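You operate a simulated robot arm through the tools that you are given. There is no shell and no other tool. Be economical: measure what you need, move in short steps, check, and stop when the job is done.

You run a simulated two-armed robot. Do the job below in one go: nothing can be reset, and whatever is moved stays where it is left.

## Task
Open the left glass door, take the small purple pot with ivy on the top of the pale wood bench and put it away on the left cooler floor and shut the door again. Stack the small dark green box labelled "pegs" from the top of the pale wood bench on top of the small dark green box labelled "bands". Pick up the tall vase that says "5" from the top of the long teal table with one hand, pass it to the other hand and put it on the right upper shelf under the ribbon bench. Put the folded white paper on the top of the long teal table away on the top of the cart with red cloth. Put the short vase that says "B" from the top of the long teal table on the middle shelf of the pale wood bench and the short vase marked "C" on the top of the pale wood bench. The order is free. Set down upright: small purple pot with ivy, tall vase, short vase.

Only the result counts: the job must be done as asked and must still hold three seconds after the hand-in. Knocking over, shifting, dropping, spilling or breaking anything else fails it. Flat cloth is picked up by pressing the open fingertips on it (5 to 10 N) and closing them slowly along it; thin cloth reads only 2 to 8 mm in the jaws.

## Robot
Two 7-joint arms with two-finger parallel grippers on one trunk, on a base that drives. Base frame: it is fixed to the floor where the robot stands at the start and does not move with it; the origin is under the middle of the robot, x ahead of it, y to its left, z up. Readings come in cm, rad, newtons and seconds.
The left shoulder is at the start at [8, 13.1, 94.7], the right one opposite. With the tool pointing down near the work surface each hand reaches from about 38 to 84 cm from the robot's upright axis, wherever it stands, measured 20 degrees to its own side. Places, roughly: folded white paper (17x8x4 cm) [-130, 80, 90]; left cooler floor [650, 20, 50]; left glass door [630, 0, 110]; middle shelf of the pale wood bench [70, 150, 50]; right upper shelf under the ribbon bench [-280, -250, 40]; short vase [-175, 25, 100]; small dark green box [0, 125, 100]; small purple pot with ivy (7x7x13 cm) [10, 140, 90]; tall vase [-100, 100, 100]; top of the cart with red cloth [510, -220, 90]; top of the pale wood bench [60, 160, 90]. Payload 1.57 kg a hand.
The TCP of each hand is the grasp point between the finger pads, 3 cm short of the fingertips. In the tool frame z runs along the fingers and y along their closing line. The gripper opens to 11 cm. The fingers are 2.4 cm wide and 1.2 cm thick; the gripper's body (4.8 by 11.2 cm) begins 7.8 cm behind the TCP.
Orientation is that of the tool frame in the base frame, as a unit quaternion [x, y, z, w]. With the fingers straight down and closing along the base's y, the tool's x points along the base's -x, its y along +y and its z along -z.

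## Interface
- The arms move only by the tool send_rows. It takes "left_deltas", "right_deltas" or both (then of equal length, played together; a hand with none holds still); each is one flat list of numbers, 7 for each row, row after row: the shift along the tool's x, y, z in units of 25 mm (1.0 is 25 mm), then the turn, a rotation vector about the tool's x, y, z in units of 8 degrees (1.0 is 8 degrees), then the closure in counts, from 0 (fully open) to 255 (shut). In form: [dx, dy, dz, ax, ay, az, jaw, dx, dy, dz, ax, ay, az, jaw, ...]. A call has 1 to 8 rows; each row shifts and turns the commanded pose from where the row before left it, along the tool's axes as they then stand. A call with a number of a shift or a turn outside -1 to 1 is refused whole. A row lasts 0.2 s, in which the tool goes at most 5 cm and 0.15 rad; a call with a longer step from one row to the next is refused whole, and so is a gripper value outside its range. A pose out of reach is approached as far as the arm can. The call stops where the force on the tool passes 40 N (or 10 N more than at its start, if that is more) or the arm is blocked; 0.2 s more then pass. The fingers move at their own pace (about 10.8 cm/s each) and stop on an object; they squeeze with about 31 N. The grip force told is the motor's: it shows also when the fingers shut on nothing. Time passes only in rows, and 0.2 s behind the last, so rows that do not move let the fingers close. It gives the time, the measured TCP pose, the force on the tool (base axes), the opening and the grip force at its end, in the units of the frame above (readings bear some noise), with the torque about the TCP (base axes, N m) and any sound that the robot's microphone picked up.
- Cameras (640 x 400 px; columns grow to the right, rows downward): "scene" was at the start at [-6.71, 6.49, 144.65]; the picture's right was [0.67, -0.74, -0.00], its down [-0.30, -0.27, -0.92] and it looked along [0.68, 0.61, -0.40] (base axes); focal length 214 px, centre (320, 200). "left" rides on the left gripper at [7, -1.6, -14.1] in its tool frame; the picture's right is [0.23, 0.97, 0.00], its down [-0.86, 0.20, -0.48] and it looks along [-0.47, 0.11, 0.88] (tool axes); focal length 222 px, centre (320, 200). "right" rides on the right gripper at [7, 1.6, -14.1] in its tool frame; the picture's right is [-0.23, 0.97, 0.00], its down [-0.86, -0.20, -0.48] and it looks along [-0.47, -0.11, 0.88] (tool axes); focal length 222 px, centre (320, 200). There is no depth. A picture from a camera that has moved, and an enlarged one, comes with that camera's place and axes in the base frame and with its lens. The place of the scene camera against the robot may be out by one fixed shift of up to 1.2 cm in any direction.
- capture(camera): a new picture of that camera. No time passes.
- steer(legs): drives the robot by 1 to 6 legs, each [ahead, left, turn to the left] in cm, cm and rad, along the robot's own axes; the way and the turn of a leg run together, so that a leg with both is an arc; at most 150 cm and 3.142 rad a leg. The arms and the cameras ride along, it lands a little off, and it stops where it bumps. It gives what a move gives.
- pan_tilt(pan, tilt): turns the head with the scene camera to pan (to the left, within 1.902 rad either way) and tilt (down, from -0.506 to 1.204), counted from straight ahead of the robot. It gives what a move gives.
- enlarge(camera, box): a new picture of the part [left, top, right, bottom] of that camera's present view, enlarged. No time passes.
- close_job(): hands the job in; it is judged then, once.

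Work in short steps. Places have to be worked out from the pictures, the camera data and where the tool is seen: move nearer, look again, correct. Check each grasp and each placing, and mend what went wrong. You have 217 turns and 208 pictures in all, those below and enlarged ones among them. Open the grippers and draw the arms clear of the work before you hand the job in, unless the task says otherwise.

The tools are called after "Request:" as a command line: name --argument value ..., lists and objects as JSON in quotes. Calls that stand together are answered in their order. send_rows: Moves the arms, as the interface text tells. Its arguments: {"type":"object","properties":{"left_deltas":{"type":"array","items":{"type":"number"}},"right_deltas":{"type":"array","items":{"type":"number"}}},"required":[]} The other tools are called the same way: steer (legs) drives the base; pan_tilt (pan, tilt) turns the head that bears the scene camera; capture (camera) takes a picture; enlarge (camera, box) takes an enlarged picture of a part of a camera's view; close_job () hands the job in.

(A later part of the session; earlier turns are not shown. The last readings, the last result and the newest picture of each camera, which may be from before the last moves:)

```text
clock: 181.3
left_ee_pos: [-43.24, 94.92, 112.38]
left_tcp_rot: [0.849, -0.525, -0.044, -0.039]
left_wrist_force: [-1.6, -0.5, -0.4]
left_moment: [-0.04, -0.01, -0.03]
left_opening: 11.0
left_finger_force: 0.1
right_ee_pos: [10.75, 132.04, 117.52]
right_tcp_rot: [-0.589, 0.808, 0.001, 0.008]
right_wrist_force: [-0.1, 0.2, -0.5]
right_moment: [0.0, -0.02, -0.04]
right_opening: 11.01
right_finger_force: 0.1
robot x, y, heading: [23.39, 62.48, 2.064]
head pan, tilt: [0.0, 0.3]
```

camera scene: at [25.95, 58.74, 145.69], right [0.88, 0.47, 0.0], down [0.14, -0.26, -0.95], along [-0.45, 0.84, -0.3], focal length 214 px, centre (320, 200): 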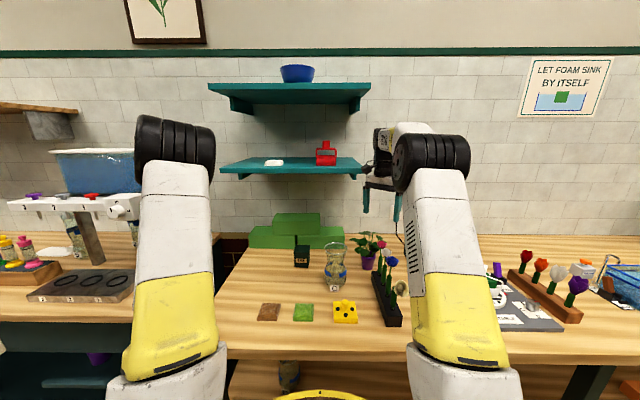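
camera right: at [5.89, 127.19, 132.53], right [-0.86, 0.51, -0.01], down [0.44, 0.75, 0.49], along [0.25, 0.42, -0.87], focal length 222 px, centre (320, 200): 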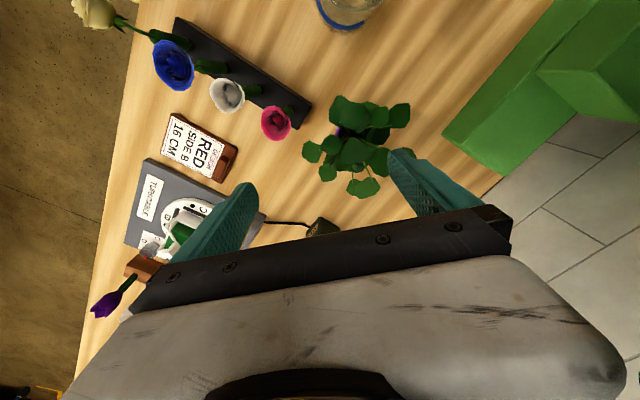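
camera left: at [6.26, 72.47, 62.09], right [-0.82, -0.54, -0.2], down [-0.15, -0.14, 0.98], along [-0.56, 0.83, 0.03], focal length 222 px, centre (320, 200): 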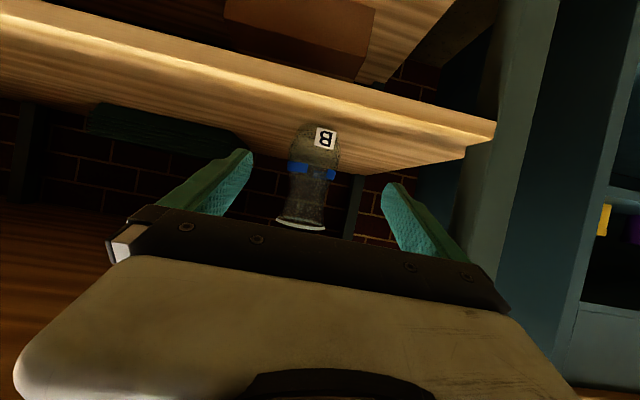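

Free now (force 0). I check the shelf goods.

Request:
enlarge --camera "scene" --box '[200, 60, 460, 220]'

```text
2.46 times, centred on (330, 140) of scene
camera zoom: at [25.93, 58.74, 145.69], right [0.88, 0.47, 0.0], down [0.14, -0.26, -0.96], along [-0.45, 0.84, -0.3], focal length 528 px, centre (295, 348)
```

zoom: 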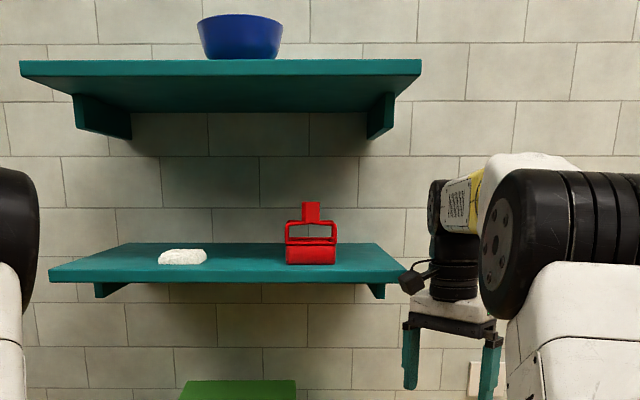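

Shelf goods are undisturbed. That shelf (z≈130) overhangs close to the pot, so I'll take the pot from a stance to its right with the tool leaning right. First withdraw: right, up, and back.

Request:
send_rows --right_deltas '[-0.7, -0.7, 0, 0, 0, 0, 0, -0.7, -0.7, 0, 0, 0, 0, 0, -0.35, -0.35, -0.6, 0, 0, 0, 0, 0.7, -0.72, -0.6, 0, 0, 0, 0, 0.7, -0.72, -0.3, 0, 0, 0, 0, 0.7, -0.72, 0, 0, 0, 0, 0, 0.7, -0.72, 0, 0, 0, 0, 0, 0.7, -0.72, 0, 0, 0, 0, 0]'

Request:
send_rows --right_deltas '[0.7, -0.72, 0, 0, 0, 0, 0, 0.7, -0.72, 0, 0, 0, 0, 0, 0.7, -0.72, 0, 0, 0, 0, 0, 0.7, -0.72, 0, 0, 0, 0, 0, 0.7, -0.72, 0, 0, 0, 0, 0, 0.7, -0.72, 0, 0, 0, 0, 0, 0.7, -0.72, 0, 0, 0, 0, 0, 0.7, -0.72, 0, 0, 0, 0, 0]'

Request:
send_rows --right_deltas '[0, 0, 0, 0, 0, -0.94, 0, 0, 0, 0, 0, 0, -0.94, 0, 0, 0, 0, 0, 0, -0.94, 0, 0, 0, 0, 0, 0, -0.94, 0, 0, 0, 0, 0, 0, -0.94, 0, 0, 0, 0, 0, 0, -0.94, 0]'

Request:
capture --camera "scene"

```text
clock: 183.1
left_ee_pos: [-43.26, 94.98, 112.38]
left_tcp_rot: [0.849, -0.525, -0.044, -0.039]
left_wrist_force: [1.1, 0.0, -1.0]
left_moment: [0.0, -0.07, 0.01]
left_opening: 11.0
left_finger_force: 0.2
right_ee_pos: [22.21, 123.68, 121.31]
right_tcp_rot: [-0.59, 0.807, -0.001, 0.009]
right_wrist_force: [0.1, -0.9, -0.4]
right_moment: [-0.01, -0.01, 0.02]
right_opening: 11.0
right_finger_force: 0.1
robot x, y, heading: [23.39, 62.35, 2.065]
head pan, tilt: [0.0, 0.3]
```

```text
clock: 184.9
left_ee_pos: [-43.29, 94.93, 112.33]
left_tcp_rot: [0.849, -0.524, -0.045, -0.04]
left_wrist_force: [-0.1, 0.4, 0.4]
left_moment: [-0.01, -0.01, 0.04]
left_opening: 11.0
left_finger_force: 0.0
right_ee_pos: [31.55, 105.9, 121.29]
right_tcp_rot: [-0.588, 0.809, -0.001, 0.009]
right_wrist_force: [-0.1, -0.1, -0.7]
right_moment: [-0.02, 0.0, 0.0]
right_opening: 11.0
right_finger_force: 0.1
robot x, y, heading: [23.14, 62.25, 2.06]
head pan, tilt: [0.0, 0.3]
```

```text
clock: 186.3
left_ee_pos: [-43.29, 94.9, 112.45]
left_tcp_rot: [0.849, -0.524, -0.044, -0.04]
left_wrist_force: [0.2, -0.5, -0.2]
left_moment: [0.0, 0.01, -0.04]
left_opening: 11.0
left_finger_force: 0.1
right_ee_pos: [31.64, 106.13, 121.27]
right_tcp_rot: [0.855, -0.519, 0.004, -0.008]
right_wrist_force: [-0.9, -0.3, -0.4]
right_moment: [0.03, -0.01, -0.02]
right_opening: 11.0
right_finger_force: 0.0
robot x, y, heading: [23.61, 62.35, 2.066]
head pan, tilt: [0.0, 0.3]
```

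```text
91 pictures are left
camera scene: at [25.95, 58.7, 145.69], right [0.88, 0.47, 0.0], down [0.14, -0.26, -0.96], along [-0.45, 0.84, -0.3], focal length 214 px, centre (320, 200)
```

scene: 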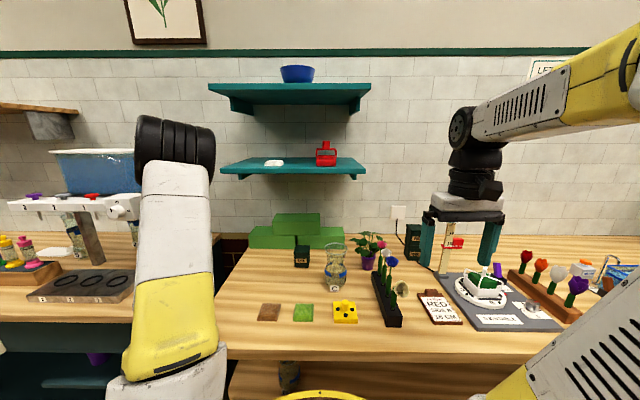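

Now drive: back off, right, turn left, and in again.

Request:
steer --legs '[[-25, 0, 0], [0, -47, 0], [0, 0, 0.98], [14.3, -21.6, 0]]'

Request:
capture --camera "right"

Request:
pan_tilt --pan -1.0 --tilt 0.6

Request:
capture --camera "scene"

```text
clock: 194.5
left_ee_pos: [-0.5, 48.75, 112.45]
left_tcp_rot: [0.996, -0.065, -0.058, -0.014]
left_wrist_force: [0.0, -0.1, -0.3]
left_moment: [0.01, 0.01, -0.01]
left_opening: 10.96
left_finger_force: 0.0
right_ee_pos: [32.38, 117.19, 121.13]
right_tcp_rot: [0.998, -0.059, 0.0, -0.009]
right_wrist_force: [0.8, 0.2, -0.8]
right_moment: [0.0, -0.01, 0.02]
right_opening: 11.01
right_finger_force: 0.0
robot x, y, heading: [64.25, 86.03, 3.039]
head pan, tilt: [0.0, 0.3]
```

```text
90 pictures are left
camera right: at [39.15, 114.36, 135.35], right [-0.34, -0.94, -0.02], down [-0.83, 0.29, 0.48], along [-0.45, 0.18, -0.88], focal length 222 px, centre (320, 200)
```

right: 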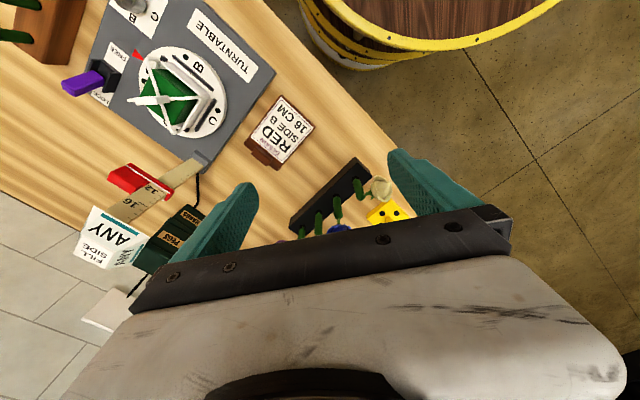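

```text
clock: 195.8
left_ee_pos: [-0.61, 48.73, 112.36]
left_tcp_rot: [0.996, -0.066, -0.057, -0.014]
left_wrist_force: [0.2, -0.3, 0.0]
left_moment: [0.0, -0.04, 0.01]
left_opening: 11.0
left_finger_force: 0.0
right_ee_pos: [32.46, 117.15, 121.24]
right_tcp_rot: [0.998, -0.06, 0.001, -0.008]
right_wrist_force: [-1.0, 0.5, 0.3]
right_moment: [0.05, 0.01, -0.04]
right_opening: 11.03
right_finger_force: 0.1
robot x, y, heading: [63.5, 85.96, 3.044]
head pan, tilt: [-1.0, 0.6]
```

```text
89 pictures are left
camera scene: at [74.07, 92.55, 142.95], right [0.89, 0.45, 0.0], down [0.26, -0.5, -0.83], along [-0.37, 0.74, -0.56], focal length 214 px, centre (320, 200)
```

scene: 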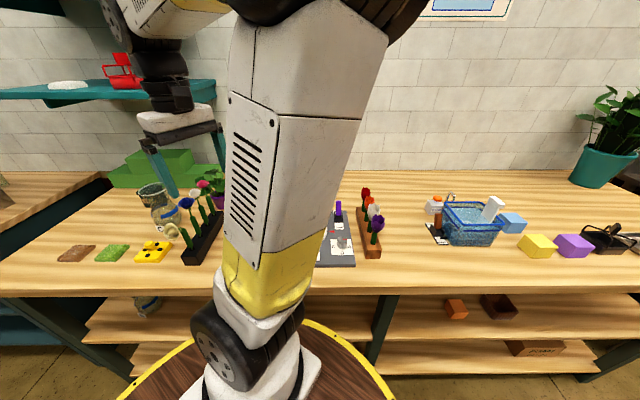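

Yaw the hand to point along −u and lean it 20° (wrist to the right).

Request:
send_rows --right_deltas '[0, 0, 0, 0, 0, -0.86, 0, 0, 0, 0, 0, 0, -0.86, 0, 0, 0, 0, 0, 0, -0.86, 0, 0, 0, 0, 0, 0, -0.86, 0, 0, 0, 0, 0, 0, -0.86, 0, 0, 0, 0, 0, -0.84, 0, 0, 0, 0, 0, 0, -0.84, 0, 0, 0, 0, 0, 0, -0.84, 0, 0]'

Request:
capture --camera "right"

```text
clock: 197.6
left_ee_pos: [-0.52, 48.79, 112.43]
left_tcp_rot: [0.996, -0.066, -0.057, -0.014]
left_wrist_force: [-1.7, 0.1, 0.1]
left_moment: [0.02, -0.02, -0.01]
left_opening: 11.03
left_finger_force: 0.1
right_ee_pos: [32.4, 117.07, 121.2]
right_tcp_rot: [0.956, 0.237, -0.168, 0.033]
right_wrist_force: [0.1, 0.6, -0.6]
right_moment: [0.02, -0.04, 0.02]
right_opening: 11.01
right_finger_force: 0.0
robot x, y, heading: [63.88, 86.01, 3.044]
head pan, tilt: [-1.0, 0.6]
```

```text
88 pictures are left
camera right: at [43.26, 120.71, 132.15], right [0.26, -0.96, 0.06], down [-0.66, -0.13, 0.74], along [-0.71, -0.24, -0.67], focal length 222 px, centre (320, 200)
```

right: 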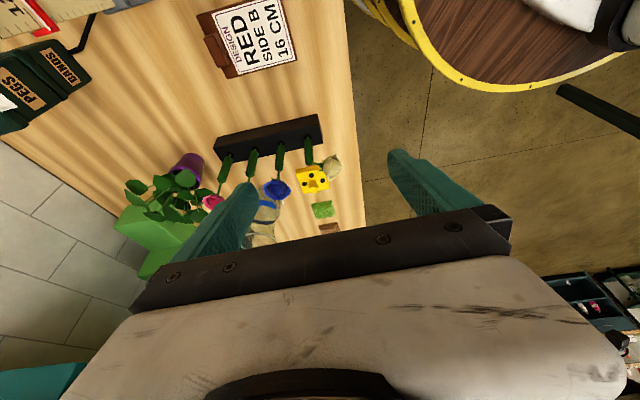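

The pot is clear in view at (7.8, 136.6). Move left to u≈76, then forward above the rose line to the pot's depth.

Request:
send_rows --right_deltas '[-0.66, 0, 0.5, 0, 0, 0, 0, -0.66, 0, 0.5, 0, 0, 0, 0, -0.66, 0, 0.4, 0, 0, 0, 0, -0.66, 0, 0.4, 0, 0, 0, 0, 0, -1, 0, 0, 0, 0, 20, 0, -1, 0, 0, 0, 0, 20, 0, -1, 0, 0, 0, 0, 20, 0, -1, 0, 0, 0, 0, 20]'

Request:
send_rows --right_deltas '[0, -1, 0, 0, 0, 0, 20, 0, -1, 0, 0, 0, 0, 20, 0, -1, 0, 0, 0, 0, 20, 0, -1, 0, 0, 0, 0, 20, 0, -1, 0, 0, 0, 0, 20]'

Request:
capture --camera "right"

Request:
capture --camera "scene"

```text
clock: 199.3
left_ee_pos: [-0.43, 48.85, 112.45]
left_tcp_rot: [0.996, -0.066, -0.057, -0.015]
left_wrist_force: [0.7, -0.7, 0.0]
left_moment: [0.0, 0.02, -0.02]
left_opening: 11.0
left_finger_force: 0.1
right_ee_pos: [20.92, 122.45, 119.38]
right_tcp_rot: [0.957, 0.236, -0.168, 0.034]
right_wrist_force: [-0.4, 0.0, 0.0]
right_moment: [0.01, 0.01, 0.01]
right_opening: 10.13
right_finger_force: 0.1
robot x, y, heading: [64.02, 85.59, 3.041]
head pan, tilt: [-1.0, 0.6]
```

```text
clock: 200.6
left_ee_pos: [-0.47, 48.73, 112.33]
left_tcp_rot: [0.996, -0.066, -0.058, -0.014]
left_wrist_force: [-0.7, -0.1, 0.0]
left_moment: [0.0, 0.02, -0.01]
left_opening: 11.0
left_finger_force: 0.1
right_ee_pos: [15.19, 133.6, 119.5]
right_tcp_rot: [0.956, 0.237, -0.168, 0.035]
right_wrist_force: [0.3, -0.3, 0.8]
right_moment: [0.01, 0.04, 0.01]
right_opening: 10.15
right_finger_force: 0.0
robot x, y, heading: [63.88, 85.88, 3.036]
head pan, tilt: [-1.0, 0.6]
```

```text
87 pictures are left
camera right: at [26.01, 137.17, 130.53], right [0.26, -0.96, 0.06], down [-0.66, -0.13, 0.74], along [-0.71, -0.24, -0.67], focal length 222 px, centre (320, 200)
```

right: 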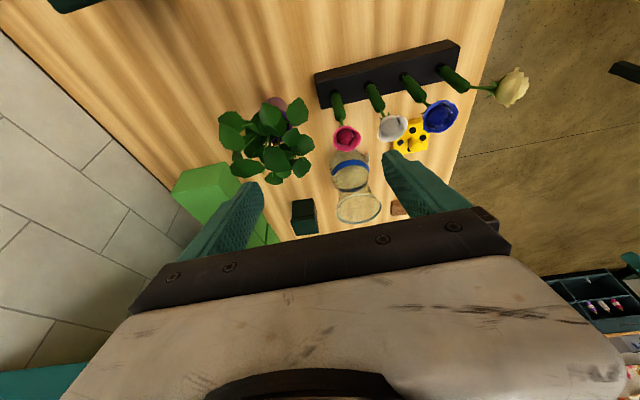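

```text
86 pictures are left
camera scene: at [74.09, 92.54, 142.94], right [0.89, 0.45, 0.0], down [0.26, -0.5, -0.83], along [-0.37, 0.74, -0.56], focal length 214 px, centre (320, 200)
```

scene: 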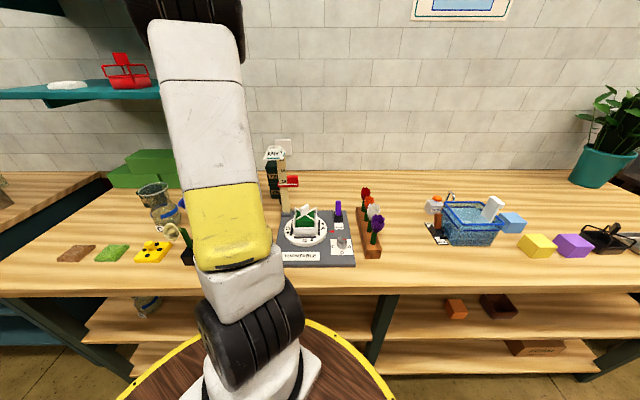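

Pot base centre (7.7, 137). Move 6.5 cm deeper and 4 cm right to stand on the slanted approach line, then look.

Request:
send_rows --right_deltas '[0.4, -0.65, 0, 0, 0, 0, 20, 0.4, -0.65, 0, 0, 0, 0, 20, 0.4, -0.65, 0, 0, 0, 0, 20, 0.4, -0.65, 0, 0, 0, 0, 20, 0, 0, 1, 0, 0, 0, 20, 0, 0, 1, 0, 0, 0, 20]'

Request:
capture --camera "right"

```text
clock: 201.9
left_ee_pos: [-0.37, 48.75, 112.44]
left_tcp_rot: [0.996, -0.066, -0.058, -0.014]
left_wrist_force: [-0.2, -0.1, -0.1]
left_moment: [-0.01, 0.0, -0.01]
left_opening: 11.05
left_finger_force: 0.1
right_ee_pos: [14.04, 140.32, 113.55]
right_tcp_rot: [0.957, 0.236, -0.167, 0.033]
right_wrist_force: [0.3, -0.1, -0.3]
right_moment: [0.0, 0.0, 0.0]
right_opening: 10.15
right_finger_force: 0.0
robot x, y, heading: [63.87, 85.97, 3.042]
head pan, tilt: [-1.0, 0.6]
```

```text
85 pictures are left
camera right: at [24.85, 143.98, 124.46], right [0.26, -0.96, 0.06], down [-0.66, -0.13, 0.74], along [-0.71, -0.23, -0.67], focal length 222 px, centre (320, 200)
```

right: 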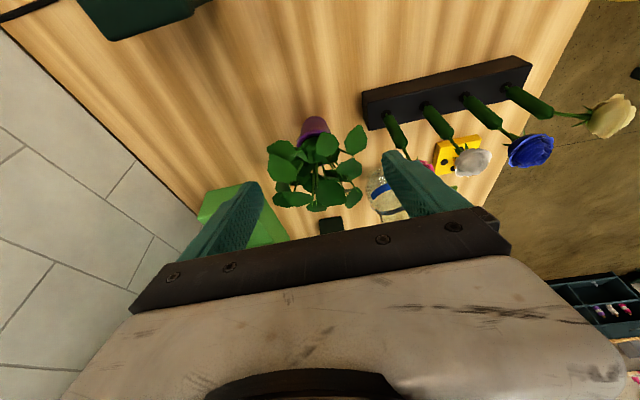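

Adjust 0.9 cm away from the roses, narrow the opening to ~8.6 cm, and descend along the tool 10 cm.

Request:
send_rows --right_deltas '[0, -0.36, 0, 0, 0, 0, 56, 0, 0, 0.8, 0, 0, 0, 56, 0, 0, 0.8, 0, 0, 0, 56, 0, 0, 0.8, 0, 0, 0, 56, 0, 0, 0.8, 0, 0, 0, 56]'

Request:
capture --camera "right"

```text
clock: 203.2
left_ee_pos: [-0.57, 48.86, 112.53]
left_tcp_rot: [0.996, -0.065, -0.057, -0.015]
left_wrist_force: [-0.2, 0.9, 0.5]
left_moment: [-0.03, -0.03, 0.0]
left_opening: 11.0
left_finger_force: 0.1
right_ee_pos: [11.07, 139.83, 106.11]
right_tcp_rot: [0.957, 0.237, -0.167, 0.034]
right_wrist_force: [0.6, 0.0, -0.3]
right_moment: [0.02, 0.05, 0.04]
right_opening: 8.6
right_finger_force: 0.1
robot x, y, heading: [63.85, 85.54, 3.042]
head pan, tilt: [-1.0, 0.6]
```

```text
84 pictures are left
camera right: at [22.01, 143.55, 117.02], right [0.26, -0.96, 0.06], down [-0.66, -0.13, 0.74], along [-0.71, -0.23, -0.67], focal length 222 px, centre (320, 200)
```

right: 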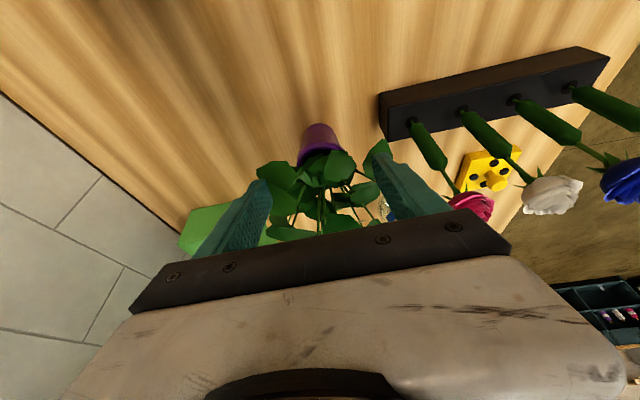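

Laterally well aligned. Descend a further 8 cm.

Request:
send_rows --right_deltas '[0, 0, 0.8, 0, 0, 0, 56, 0, 0, 0.8, 0, 0, 0, 56, 0, 0, 0.8, 0, 0, 0, 56, 0, 0, 0.8, 0, 0, 0, 56]'

Request:
capture --camera "right"

Request:
pan_tilt --pan -0.8 --tilt 0.6

Request:
capture --camera "scene"

```text
clock: 204.2
left_ee_pos: [-0.5, 48.8, 112.47]
left_tcp_rot: [0.996, -0.067, -0.058, -0.014]
left_wrist_force: [0.7, -0.7, 0.7]
left_moment: [0.0, -0.01, 0.01]
left_opening: 11.0
left_finger_force: 0.0
right_ee_pos: [8.55, 138.84, 98.52]
right_tcp_rot: [0.957, 0.236, -0.167, 0.034]
right_wrist_force: [-0.2, 0.5, 0.4]
right_moment: [0.02, 0.03, 0.0]
right_opening: 8.6
right_finger_force: 0.1
robot x, y, heading: [63.54, 85.77, 3.041]
head pan, tilt: [-1.0, 0.6]
```

```text
83 pictures are left
camera right: at [19.41, 142.5, 109.48], right [0.26, -0.96, 0.06], down [-0.66, -0.13, 0.74], along [-0.7, -0.24, -0.67], focal length 222 px, centre (320, 200)
```

right: 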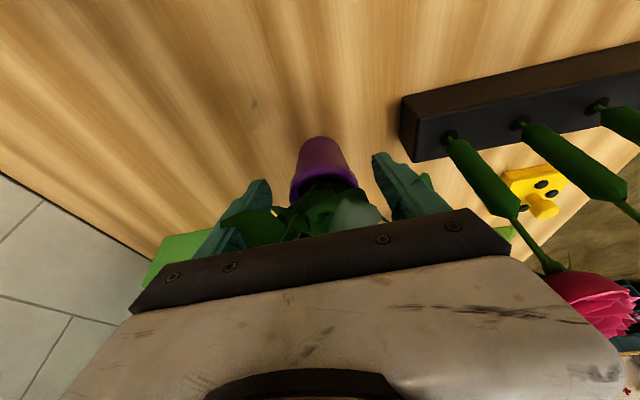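

```text
clock: 204.9
left_ee_pos: [-0.58, 48.87, 112.53]
left_tcp_rot: [0.996, -0.066, -0.057, -0.014]
left_wrist_force: [0.0, 0.6, -0.2]
left_moment: [-0.01, -0.02, -0.02]
left_opening: 11.0
left_finger_force: 0.0
right_ee_pos: [8.63, 138.9, 98.61]
right_tcp_rot: [0.957, 0.236, -0.167, 0.034]
right_wrist_force: [0.5, 0.9, 0.1]
right_moment: [0.03, -0.01, 0.0]
right_opening: 8.56
right_finger_force: 0.2
robot x, y, heading: [63.76, 86.0, 3.038]
head pan, tilt: [-0.799, 0.6]
```

```text
82 pictures are left
camera scene: at [72.58, 91.61, 142.94], right [0.78, 0.62, 0.0], down [0.35, -0.44, -0.82], along [-0.51, 0.65, -0.57], focal length 214 px, centre (320, 200)
```

scene: 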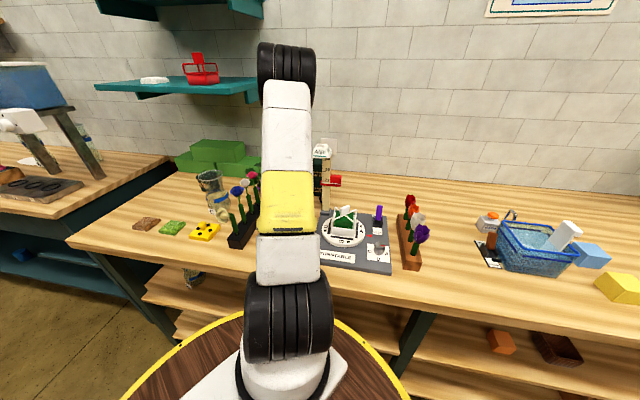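

The leaves offer no resistance. 3.5 cm more, then close.

Request:
send_rows --right_deltas '[0, 0, 0.7, 0, 0, 0, 56, 0, 0, 0.7, 0, 0, 0, 56, 0, 0, 0, 0, 0, 0, 140, 0, 0, 0, 0, 0, 0, 180, 0, 0, 0, 0, 0, 0, 220, 0, 0, 0, 0, 0, 0, 220]'

Request:
capture --camera "right"

```text
clock: 206.3
left_ee_pos: [-0.49, 48.76, 112.44]
left_tcp_rot: [0.996, -0.067, -0.058, -0.014]
left_wrist_force: [-0.8, -0.1, 0.4]
left_moment: [0.0, 0.02, 0.01]
left_opening: 11.02
left_finger_force: 0.0
right_ee_pos: [7.54, 138.29, 95.14]
right_tcp_rot: [0.957, 0.236, -0.166, 0.033]
right_wrist_force: [-0.1, 1.2, 0.3]
right_moment: [0.02, -0.03, -0.03]
right_opening: 5.9
right_finger_force: 30.7
robot x, y, heading: [63.57, 85.55, 3.037]
head pan, tilt: [-0.799, 0.6]
```

```text
81 pictures are left
camera right: at [18.42, 141.92, 106.18], right [0.26, -0.96, 0.06], down [-0.66, -0.13, 0.74], along [-0.71, -0.24, -0.67], focal length 222 px, centre (320, 200)
```

right: 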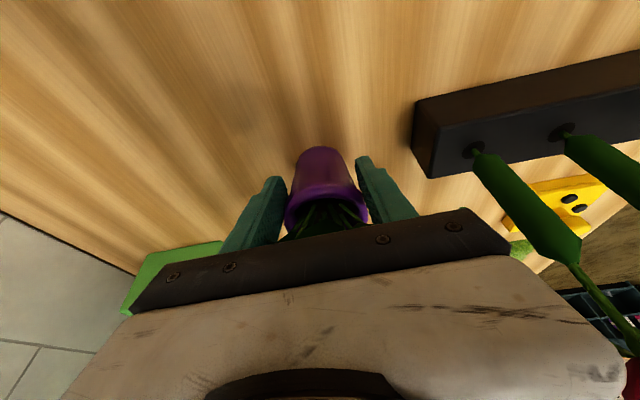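

Pot gripped at the rim (5.9 cm). Lift vertically 17 cm, then 7 cm right.

Request:
send_rows --right_deltas '[-0.33, 0, -0.94, 0, 0, 0, 220, -0.33, 0, -0.94, 0, 0, 0, 220, -0.33, 0, -0.94, 0, 0, 0, 220, -0.33, 0, -0.94, 0, 0, 0, 220, -0.33, 0, -0.94, 0, 0, 0, 220, -0.33, 0, -0.94, 0, 0, 0, 220, -0.33, 0, -0.94, 0, 0, 0, 220]'

Request:
send_rows --right_deltas '[0.95, 0, -0.34, 0, 0, 0, 220, 0.95, 0, -0.34, 0, 0, 0, 220, 0.95, 0, -0.34, 0, 0, 0, 220, 0, 1, 0, 0, 0, 0, 220, 0, 1, 0, 0, 0, 0, 220, 0, 1, 0, 0, 0, 0, 220, 0, 1, 0, 0, 0, 0, 220, 0, 1, 0, 0, 0, 0, 220]'

Request:
capture --camera "right"

Request:
capture --camera "scene"

```text
clock: 207.9
left_ee_pos: [-0.51, 48.87, 112.42]
left_tcp_rot: [0.996, -0.066, -0.058, -0.015]
left_wrist_force: [0.0, 0.1, 0.6]
left_moment: [-0.03, 0.0, 0.02]
left_opening: 11.02
left_finger_force: 0.1
right_ee_pos: [7.83, 138.04, 112.53]
right_tcp_rot: [0.957, 0.237, -0.167, 0.034]
right_wrist_force: [-0.2, 0.1, -4.7]
right_moment: [0.03, -0.09, -0.01]
right_opening: 5.91
right_finger_force: 31.2
robot x, y, heading: [63.81, 85.93, 3.037]
head pan, tilt: [-0.799, 0.6]
```

```text
clock: 209.7
left_ee_pos: [-0.6, 48.74, 112.37]
left_tcp_rot: [0.996, -0.065, -0.057, -0.014]
left_wrist_force: [-0.5, 0.2, 0.8]
left_moment: [-0.01, -0.02, 0.02]
left_opening: 11.01
left_finger_force: 0.0
right_ee_pos: [20.27, 130.54, 112.48]
right_tcp_rot: [0.956, 0.237, -0.168, 0.033]
right_wrist_force: [-0.6, -0.1, -4.4]
right_moment: [0.01, -0.04, 0.05]
right_opening: 5.86
right_finger_force: 30.7
robot x, y, heading: [63.8, 85.69, 3.043]
head pan, tilt: [-0.799, 0.6]
```

```text
80 pictures are left
camera right: at [31.1, 134.19, 123.43], right [0.26, -0.96, 0.06], down [-0.66, -0.13, 0.74], along [-0.71, -0.23, -0.67], focal length 222 px, centre (320, 200)
```

right: 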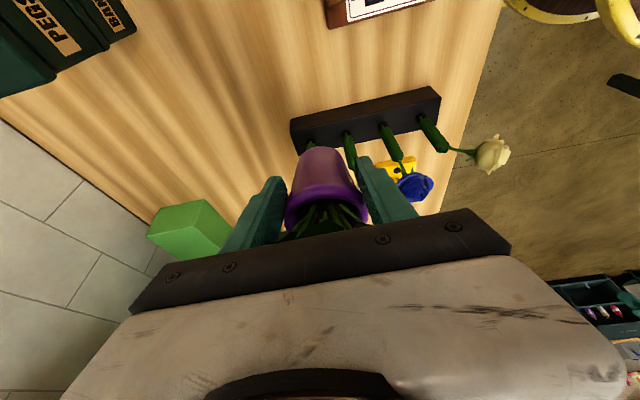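

```text
79 pictures are left
camera scene: at [72.56, 91.63, 142.94], right [0.78, 0.62, 0.0], down [0.35, -0.44, -0.82], along [-0.51, 0.65, -0.57], focal length 214 px, centre (320, 200)
```

scene: 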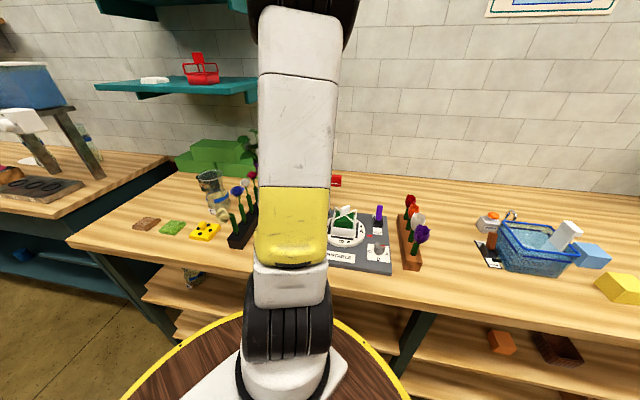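

Pot lifts cleanly. Draw it back 30 cm over the free lane between roses and card.

Request:
send_rows --right_deltas '[0, 1, 0, 0, 0, 0, 220, 0, 1, 0, 0, 0, 0, 220, 0, 1, 0, 0, 0, 0, 220, 0, 1, 0, 0, 0, 0, 220, 0, 1, 0, 0, 0, 0, 220, 0, 1, 0, 0, 0, 0, 220, 0, 1, 0, 0, 0, 0, 220, 0, 1, 0, 0, 0, 0, 220]'

Request:
send_rows --right_deltas '[0, 1, 0, 0, 0, 0, 220, 0, 1, 0, 0, 0, 0, 220, 0, 1, 0, 0, 0, 0, 220, 0, 1, 0, 0, 0, 0, 220]'

Request:
steer --legs '[[-14, 18, 0], [0, 0, -0.975], [0, -35, 0]]'

Request:
pan_tilt --pan -0.3 --tilt 0.7

Request:
capture --camera "scene"

```text
clock: 211.5
left_ee_pos: [-0.52, 48.74, 112.49]
left_tcp_rot: [0.996, -0.066, -0.058, -0.015]
left_wrist_force: [0.1, 0.1, 0.5]
left_moment: [0.0, -0.03, 0.01]
left_opening: 11.01
left_finger_force: 0.1
right_ee_pos: [29.57, 112.87, 112.05]
right_tcp_rot: [0.957, 0.236, -0.167, 0.033]
right_wrist_force: [-0.3, 1.1, -5.1]
right_moment: [0.04, -0.12, 0.04]
right_opening: 5.86
right_finger_force: 31.6
robot x, y, heading: [63.84, 85.52, 3.035]
head pan, tilt: [-0.799, 0.6]
```

```text
clock: 212.5
left_ee_pos: [-0.49, 48.88, 112.39]
left_tcp_rot: [0.996, -0.066, -0.057, -0.015]
left_wrist_force: [-0.3, 0.3, -0.1]
left_moment: [0.01, 0.01, 0.02]
left_opening: 11.0
left_finger_force: 0.2
right_ee_pos: [34.24, 103.78, 112.0]
right_tcp_rot: [0.957, 0.236, -0.167, 0.034]
right_wrist_force: [-0.2, 0.0, -4.1]
right_moment: [0.06, -0.03, 0.01]
right_opening: 5.84
right_finger_force: 31.0
robot x, y, heading: [63.63, 86.04, 3.037]
head pan, tilt: [-0.799, 0.6]
```

```text
clock: 218.6
left_ee_pos: [39.77, 114.89, 112.41]
left_tcp_rot: [0.852, -0.52, -0.044, -0.039]
left_wrist_force: [0.5, -0.1, 0.2]
left_moment: [-0.02, 0.01, -0.04]
left_opening: 11.0
left_finger_force: 0.0
right_ee_pos: [104.61, 117.53, 112.04]
right_tcp_rot: [0.957, -0.235, -0.163, -0.047]
right_wrist_force: [-0.1, -0.6, -4.0]
right_moment: [-0.09, -0.1, 0.01]
right_opening: 5.78
right_finger_force: 30.8
robot x, y, heading: [106.94, 83.05, 2.071]
head pan, tilt: [-0.799, 0.6]
```

```text
clock: 219.5
left_ee_pos: [39.77, 114.71, 112.31]
left_tcp_rot: [0.852, -0.52, -0.044, -0.04]
left_wrist_force: [-0.3, 0.6, 0.5]
left_moment: [0.0, -0.01, -0.02]
left_opening: 11.02
left_finger_force: 0.0
right_ee_pos: [104.77, 117.41, 112.03]
right_tcp_rot: [0.957, -0.234, -0.163, -0.047]
right_wrist_force: [0.4, -0.4, -3.2]
right_moment: [-0.03, -0.05, -0.01]
right_opening: 5.79
right_finger_force: 31.1
robot x, y, heading: [106.66, 82.89, 2.07]
head pan, tilt: [-0.3, 0.7]
```

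```text
78 pictures are left
camera scene: at [112.16, 79.36, 142.08], right [0.98, 0.2, 0.0], down [0.13, -0.63, -0.76], along [-0.15, 0.75, -0.64], focal length 214 px, centre (320, 200)
```

scene: 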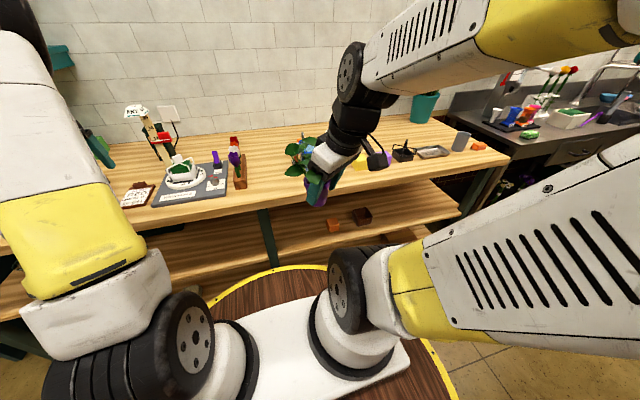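

Robot faces the wall; the free spot (u≈141, n≈94) is between tulips and basket. Drive in a little and left, then move the pot toward it.

Request:
steer --legs '[[12, 10, 0]]'

Request:
send_rows --right_deltas '[-0.92, -0.81, 0.34, 0, 0, 0, 220, -0.92, -0.81, 0.34, 0, 0, 0, 220, -0.92, -0.81, 0.34, 0, 0, 0, 220, -0.92, -0.81, 0.34, 0, 0, 0, 220, -0.92, -0.81, 0.34, 0, 0, 0, 220, -0.92, -0.81, 0.34, 0, 0, 0, 220]'

Request:
capture --camera "scene"

Request:
capture --camera "right"

```text
clock: 220.9
left_ee_pos: [25.26, 120.6, 112.43]
left_tcp_rot: [0.851, -0.522, -0.044, -0.039]
left_wrist_force: [-0.3, -0.7, 0.1]
left_moment: [-0.02, 0.05, -0.03]
left_opening: 11.02
left_finger_force: 0.1
right_ee_pos: [90.39, 123.25, 112.13]
right_tcp_rot: [0.957, -0.236, -0.163, -0.048]
right_wrist_force: [0.1, 0.4, -5.6]
right_moment: [-0.02, -0.07, -0.02]
right_opening: 5.81
right_finger_force: 30.9
robot x, y, heading: [92.47, 88.81, 2.072]
head pan, tilt: [-0.3, 0.7]
```

```text
clock: 222.3
left_ee_pos: [25.2, 120.61, 112.43]
left_tcp_rot: [0.852, -0.521, -0.044, -0.039]
left_wrist_force: [-0.4, -0.4, 0.2]
left_moment: [0.02, 0.03, -0.02]
left_opening: 10.98
left_finger_force: 0.0
right_ee_pos: [82.91, 140.79, 112.01]
right_tcp_rot: [0.957, -0.237, -0.163, -0.049]
right_wrist_force: [-0.1, -0.2, -3.7]
right_moment: [0.0, -0.03, -0.02]
right_opening: 5.79
right_finger_force: 31.0
robot x, y, heading: [92.21, 88.62, 2.069]
head pan, tilt: [-0.3, 0.7]
```

```text
77 pictures are left
camera scene: at [97.59, 85.08, 142.08], right [0.98, 0.2, 0.0], down [0.13, -0.63, -0.76], along [-0.15, 0.75, -0.64], focal length 214 px, centre (320, 200)
```

scene: 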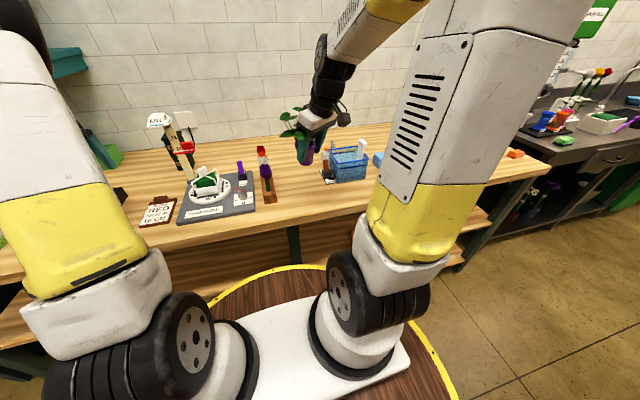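

```text
76 pictures are left
camera right: at [92.03, 133.86, 123.02], right [-0.64, -0.76, 0.06], down [-0.48, 0.47, 0.74], along [-0.59, 0.45, -0.67], focal length 222 px, centre (320, 200)
```

right: 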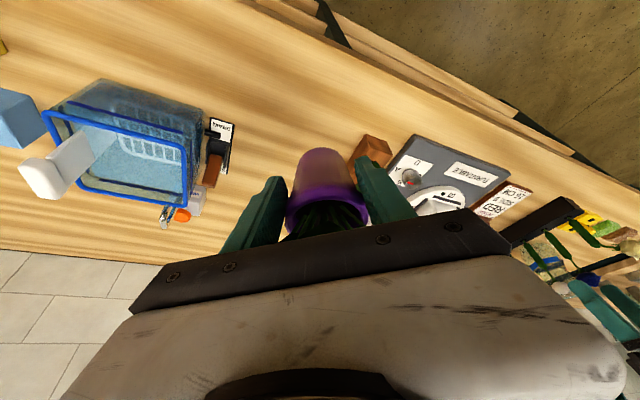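

The left hand hangs low near the roses, so I raise it 10 cm, while the pot moves 8.5 cm further over its spot.

Request:
send_rows --left_deltas '[0, 0, -1, 0, 0, 0, 0, 0, 0, -1, 0, 0, 0, 0, 0, 0, -1, 0, 0, 0, 0, 0, 0, -1, 0, 0, 0, 0]' --right_deltas '[-0.95, -0.54, 0.35, 0, 0, 0, 220, -0.95, -0.54, 0.35, 0, 0, 0, 220, -0.95, -0.54, 0.35, 0, 0, 0, 220, 0, 0, 0, 0, 0, 0, 220]'

Request:
send_rows --right_deltas '[0.335, 0, 0.945, 0, 0, 0, 220, 0.335, 0, 0.945, 0, 0, 0, 220, 0.335, 0, 0.945, 0, 0, 0, 220, 0.335, 0, 0.945, 0, 0, 0, 220, 0.335, 0, 0.945, 0, 0, 0, 220, 0.3, 0, 0.8, 0, 0, 0, 220]'

Request:
capture --camera "right"

```text
clock: 223.3
left_ee_pos: [25.44, 119.68, 122.33]
left_tcp_rot: [0.851, -0.522, -0.044, -0.04]
left_wrist_force: [-0.7, -0.4, 0.0]
left_moment: [-0.01, 0.01, 0.0]
left_opening: 11.03
left_finger_force: 0.1
right_ee_pos: [78.12, 147.97, 112.1]
right_tcp_rot: [0.957, -0.236, -0.164, -0.048]
right_wrist_force: [-0.4, 0.0, -4.7]
right_moment: [-0.03, -0.06, 0.02]
right_opening: 5.76
right_finger_force: 30.5
robot x, y, heading: [92.06, 88.65, 2.069]
head pan, tilt: [-0.3, 0.7]
```

```text
clock: 224.7
left_ee_pos: [25.61, 119.58, 122.29]
left_tcp_rot: [0.851, -0.521, -0.044, -0.039]
left_wrist_force: [0.3, 0.1, 0.3]
left_moment: [0.02, 0.02, 0.01]
left_opening: 11.0
left_finger_force: 0.1
right_ee_pos: [78.18, 148.07, 97.28]
right_tcp_rot: [0.957, -0.236, -0.163, -0.048]
right_wrist_force: [0.2, -0.3, -3.6]
right_moment: [-0.03, -0.07, 0.01]
right_opening: 5.78
right_finger_force: 31.2
robot x, y, heading: [92.77, 88.47, 2.071]
head pan, tilt: [-0.3, 0.7]
```

```text
75 pictures are left
camera right: at [87.35, 141.23, 108.16], right [-0.64, -0.76, 0.06], down [-0.48, 0.47, 0.74], along [-0.59, 0.45, -0.67], focal length 222 px, centre (320, 200)
```

right: 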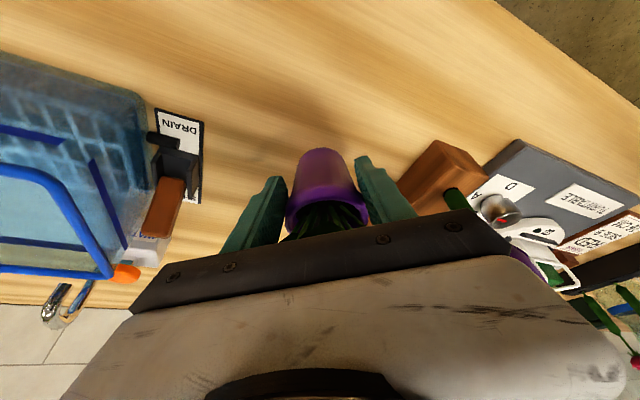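

Clearances OK (tulip holder 9.6 cm along the closing line). Lower gently to contact.

Request:
send_rows --right_deltas '[0.1, 0, 0.28, 0, 0, 0, 220, 0.1, 0, 0.28, 0, 0, 0, 220, 0.03, 0, 0.08, 0, 0, 0, 220, 0.03, 0, 0.08, 0, 0, 0, 220]'

```text
clock: 225.7
left_ee_pos: [25.35, 119.55, 122.28]
left_tcp_rot: [0.851, -0.522, -0.044, -0.04]
left_wrist_force: [-0.2, 0.5, 0.0]
left_moment: [-0.03, 0.01, 0.04]
left_opening: 10.97
left_finger_force: 0.1
right_ee_pos: [78.39, 148.17, 95.42]
right_tcp_rot: [0.957, -0.235, -0.163, -0.048]
right_wrist_force: [0.5, -0.7, -4.7]
right_moment: [-0.06, -0.07, 0.01]
right_opening: 5.79
right_finger_force: 30.9
robot x, y, heading: [91.85, 88.95, 2.068]
head pan, tilt: [-0.3, 0.7]
```

Request:
send_rows --right_deltas '[0.03, 0, 0.08, 0, 0, 0, 220, 0.03, 0, 0.08, 0, 0, 0, 220, 0.03, 0, 0.08, 0, 0, 0, 220]'

```text
clock: 226.5
left_ee_pos: [25.51, 119.44, 122.43]
left_tcp_rot: [0.851, -0.522, -0.045, -0.04]
left_wrist_force: [0.4, -0.8, 0.0]
left_moment: [0.01, -0.01, 0.01]
left_opening: 10.99
left_finger_force: 0.0
right_ee_pos: [78.34, 148.23, 94.94]
right_tcp_rot: [0.957, -0.235, -0.165, -0.049]
right_wrist_force: [5.6, -4.9, 20.1]
right_moment: [0.2, 0.18, 0.06]
right_opening: 5.68
right_finger_force: 30.5
robot x, y, heading: [92.16, 88.73, 2.069]
head pan, tilt: [-0.3, 0.7]
```

Contact. Open fully and draw up along the tool.

Request:
send_rows --right_deltas '[0, 0, 0, 0, 0, 0, 80, 0, 0, 0, 0, 0, 0, 40, 0, 0, 0, 0, 0, 0, 20, 0, 0, -0.6, 0, 0, 0, 20, 0, 0, -0.8, 0, 0, 0, 20, 0, 0, -1, 0, 0, 0, 20, 0, 0, -1, 0, 0, 0, 0, 0, 0, -1, 0, 0, 0, 0]'

Request:
capture --camera "right"

Request:
enlarge --camera "scene" --box '[220, 80, 420, 220]'

```text
clock: 228.3
left_ee_pos: [25.33, 119.6, 122.31]
left_tcp_rot: [0.852, -0.521, -0.045, -0.039]
left_wrist_force: [-0.4, 0.3, 0.9]
left_moment: [-0.02, -0.02, -0.01]
left_opening: 11.01
left_finger_force: 0.1
right_ee_pos: [81.46, 146.28, 105.12]
right_tcp_rot: [0.957, -0.235, -0.164, -0.048]
right_wrist_force: [-0.7, -0.1, -0.9]
right_moment: [0.02, -0.02, 0.01]
right_opening: 11.0
right_finger_force: 0.0
robot x, y, heading: [92.03, 88.94, 2.071]
head pan, tilt: [-0.3, 0.7]
```

```text
74 pictures are left
camera right: at [90.66, 139.42, 116.13], right [-0.64, -0.76, 0.06], down [-0.48, 0.47, 0.74], along [-0.59, 0.45, -0.67], focal length 222 px, centre (320, 200)
```

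right: 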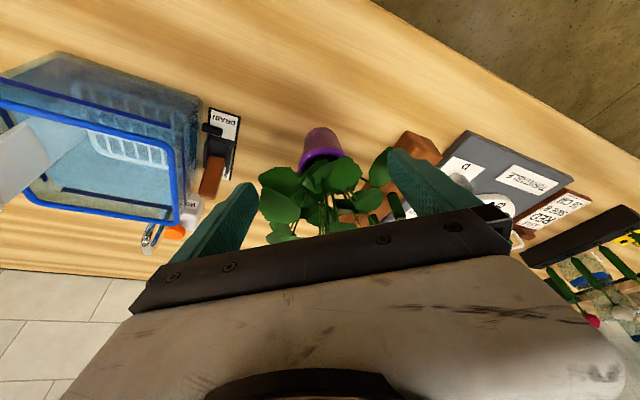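

```text
2.86 times, centred on (320, 150) of scene
camera zoom: at [97.57, 85.12, 142.08], right [0.98, 0.2, 0.0], down [0.13, -0.63, -0.76], along [-0.15, 0.75, -0.64], focal length 613 px, centre (320, 343)
```

zoom: 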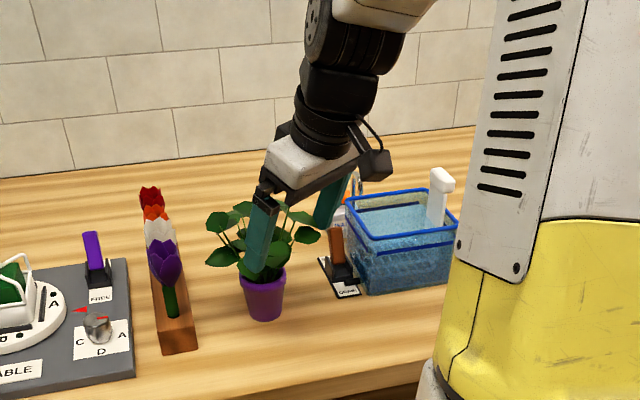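

Pot stands upright at the intermediate spot. Withdraw back/up, then undo the lean and yaw.

Request:
send_rows --right_deltas '[0.3, 0.1, -0.95, 0, 0, 0, 0, 0.3, 0.1, -0.95, 0, 0, 0, 0, 0.85, 0.69, -0.74, 0, 0, 0, 0, 0.85, 0.69, -0.74, 0, 0, 0, 0, 0.85, 0.69, -0.6, 0, 0, 0, 0, 0.85, 0.69, -0.4, 0, 0, 0, 0, 0.85, 0.69, -0.3, 0, 0, 0, 0, 0.85, 0.69, -0.3, 0, 0, 0, 0]'

Request:
send_rows --right_deltas '[0, 0, 0, 0, 0.83, 0, 0, 0, 0, 0, 0, 0.83, 0, 0, 0, 0, 0, 0, 0.83, 0, 0, 0, 0, 0, 0, 0, 0.85, 0, 0, 0, 0, 0, 0, 0.85, 0, 0, 0, 0, 0, 0, 0.85, 0, 0, 0, 0, 0, 0, 0.85, 0, 0, 0, 0, 0, 0, 0.83, 0]'

Request:
steer --legs '[[-18, 0, 0]]'

Request:
send_rows --right_deltas '[0, 0, 0, 0, -0.95, 0, 0, 0, 0, 0, 0, -0.95, 0, 0, 0, 0, 0, 0, -0.95, 0, 0, 0, 0, 0, 0, -0.95, 0, 0, 0, 0, 0, 0, -0.95, 0, 0, 0, 0, 0, 0, -0.95, 0, 0, 0, 0, 0, 0, -0.95, 0, 0, 0, 0, 0, 0, -0.85, 0, 0]'

Request:
capture --camera "right"

```text
clock: 230.1
left_ee_pos: [25.43, 119.64, 122.3]
left_tcp_rot: [0.851, -0.522, -0.044, -0.04]
left_wrist_force: [-0.3, 0.5, 0.6]
left_moment: [-0.01, 0.0, 0.01]
left_opening: 11.0
left_finger_force: 0.1
right_ee_pos: [91.86, 128.35, 112.06]
right_tcp_rot: [0.957, -0.236, -0.164, -0.048]
right_wrist_force: [0.1, -0.2, -0.4]
right_moment: [0.0, -0.01, 0.02]
right_opening: 11.0
right_finger_force: 0.0
robot x, y, heading: [92.21, 88.75, 2.071]
head pan, tilt: [-0.3, 0.7]
```

```text
clock: 231.9
left_ee_pos: [25.36, 119.52, 122.35]
left_tcp_rot: [0.851, -0.521, -0.044, -0.039]
left_wrist_force: [-0.1, -0.1, -1.1]
left_moment: [0.01, 0.0, 0.03]
left_opening: 10.99
left_finger_force: 0.0
right_ee_pos: [91.88, 128.45, 111.98]
right_tcp_rot: [0.859, -0.513, 0.003, -0.008]
right_wrist_force: [0.2, 0.1, 0.6]
right_moment: [0.0, -0.03, 0.03]
right_opening: 10.99
right_finger_force: 0.2
robot x, y, heading: [92.34, 88.64, 2.075]
head pan, tilt: [-0.3, 0.7]
```

```text
clock: 233.4
left_ee_pos: [34.14, 103.75, 122.27]
left_tcp_rot: [0.851, -0.521, -0.044, -0.039]
left_wrist_force: [0.0, 1.3, -0.7]
left_moment: [-0.01, -0.02, -0.01]
left_opening: 11.01
left_finger_force: 0.0
right_ee_pos: [100.52, 112.62, 111.85]
right_tcp_rot: [0.858, -0.513, 0.003, -0.007]
right_wrist_force: [-0.8, -0.1, -0.4]
right_moment: [0.03, -0.01, 0.02]
right_opening: 11.02
right_finger_force: 0.0
robot x, y, heading: [100.78, 72.95, 2.072]
head pan, tilt: [-0.3, 0.7]
```

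```text
clock: 235.2
left_ee_pos: [34.09, 103.79, 122.19]
left_tcp_rot: [0.851, -0.521, -0.044, -0.04]
left_wrist_force: [0.4, -0.2, 0.0]
left_moment: [0.01, 0.0, -0.02]
left_opening: 10.99
left_finger_force: 0.1
right_ee_pos: [99.27, 118.59, 123.29]
right_tcp_rot: [0.744, -0.44, -0.428, -0.263]
right_wrist_force: [-0.7, 0.2, 0.5]
right_moment: [0.01, -0.01, 0.02]
right_opening: 10.98
right_finger_force: 0.1
right hand out of reach, approached as far as the arm can: row 4, 5, 6, 7, 8
robot x, y, heading: [100.85, 73.03, 2.07]
head pan, tilt: [-0.3, 0.7]
```

```text
72 pictures are left
camera right: at [105.32, 103.96, 124.32], right [-0.91, -0.36, 0.18], down [0.16, 0.1, 0.98], along [-0.38, 0.93, -0.03], focal length 222 px, centre (320, 200)
```

right: 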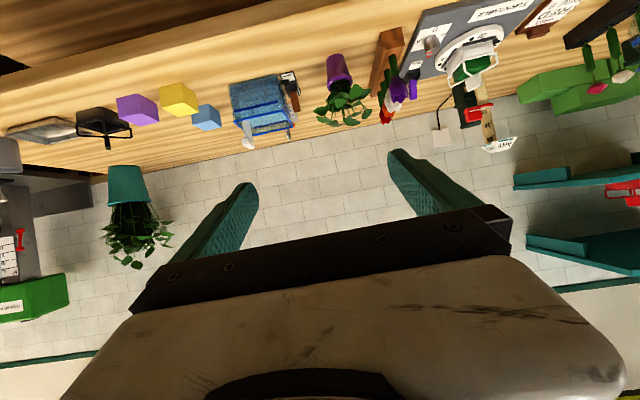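

The arm was too folded; now extend forward and down to a standoff in front of the pot.

Request:
send_rows --right_deltas '[0.04, 0.1, 0.9, 0, 0, 0, 0, 0.04, 0.1, 0.9, 0, 0, 0, 0, 0.04, 0.1, 0.9, 0, 0, 0, 0, 0.04, 0.1, 0.9, 0, 0, 0, 0, 0.04, 0.1, 0.9, 0, 0, 0, 0, 0.04, 0.1, 0.9, 0, 0, 0, 0, 0.04, 0.1, 0.9, 0, 0, 0, 0]'

Request:
send_rows --right_deltas '[0.04, 0.1, 0.9, 0, 0, 0, 0, 0.04, 0.1, 0.9, 0, 0, 0, 0, 0.04, 0.1, 0.9, 0, 0, 0, 0, 0.04, 0.1, 0.9, 0, 0, 0, 0]'

Request:
capture --camera "right"

Request:
capture --camera "scene"

```text
clock: 236.8
left_ee_pos: [34.1, 103.73, 122.26]
left_tcp_rot: [0.851, -0.522, -0.045, -0.04]
left_wrist_force: [-0.4, -0.3, 0.8]
left_moment: [0.04, 0.01, 0.01]
left_opening: 10.98
left_finger_force: 0.0
right_ee_pos: [91.41, 129.61, 115.12]
right_tcp_rot: [0.745, -0.439, -0.428, -0.263]
right_wrist_force: [-0.9, 0.4, 0.0]
right_moment: [-0.02, 0.03, -0.04]
right_opening: 11.0
right_finger_force: 0.1
right hand out of reach, approached as far as the arm can: row 2
robot x, y, heading: [100.94, 73.23, 2.073]
head pan, tilt: [-0.3, 0.7]
```

```text
clock: 237.8
left_ee_pos: [33.96, 103.83, 122.38]
left_tcp_rot: [0.851, -0.523, -0.044, -0.039]
left_wrist_force: [0.0, -0.5, 0.8]
left_moment: [0.04, 0.0, 0.0]
left_opening: 11.01
left_finger_force: 0.0
right_ee_pos: [86.94, 135.96, 110.06]
right_tcp_rot: [0.745, -0.44, -0.427, -0.264]
right_wrist_force: [0.3, -0.4, -0.4]
right_moment: [-0.02, 0.03, -0.01]
right_opening: 10.98
right_finger_force: 0.2
robot x, y, heading: [100.46, 72.88, 2.071]
head pan, tilt: [-0.3, 0.7]
```

```text
71 pictures are left
camera right: at [92.99, 121.25, 111.07], right [-0.91, -0.36, 0.18], down [0.16, 0.09, 0.98], along [-0.37, 0.93, -0.03], focal length 222 px, centre (320, 200)
```

right: 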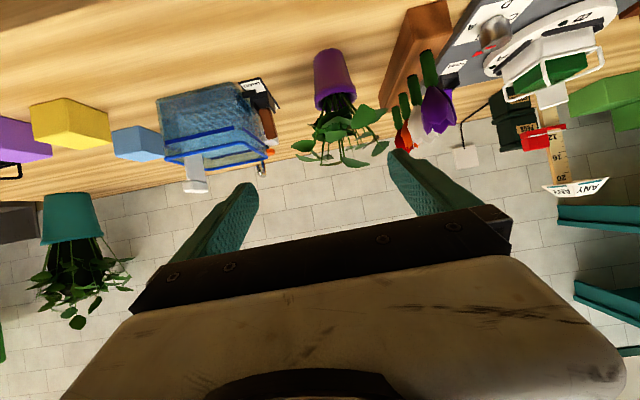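

```text
70 pictures are left
camera scene: at [106.25, 69.22, 142.08], right [0.98, 0.2, 0.0], down [0.13, -0.63, -0.77], along [-0.15, 0.75, -0.64], focal length 214 px, centre (320, 200)
```

scene: 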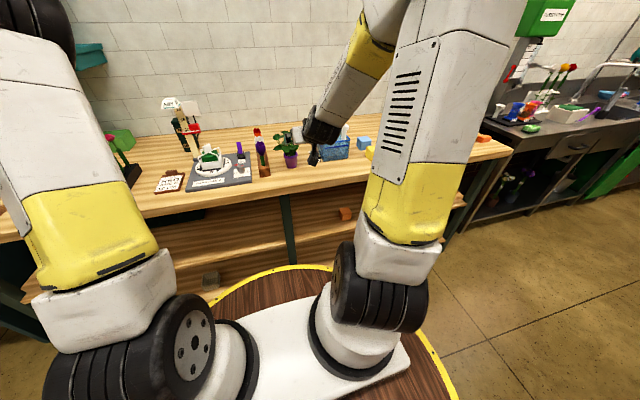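

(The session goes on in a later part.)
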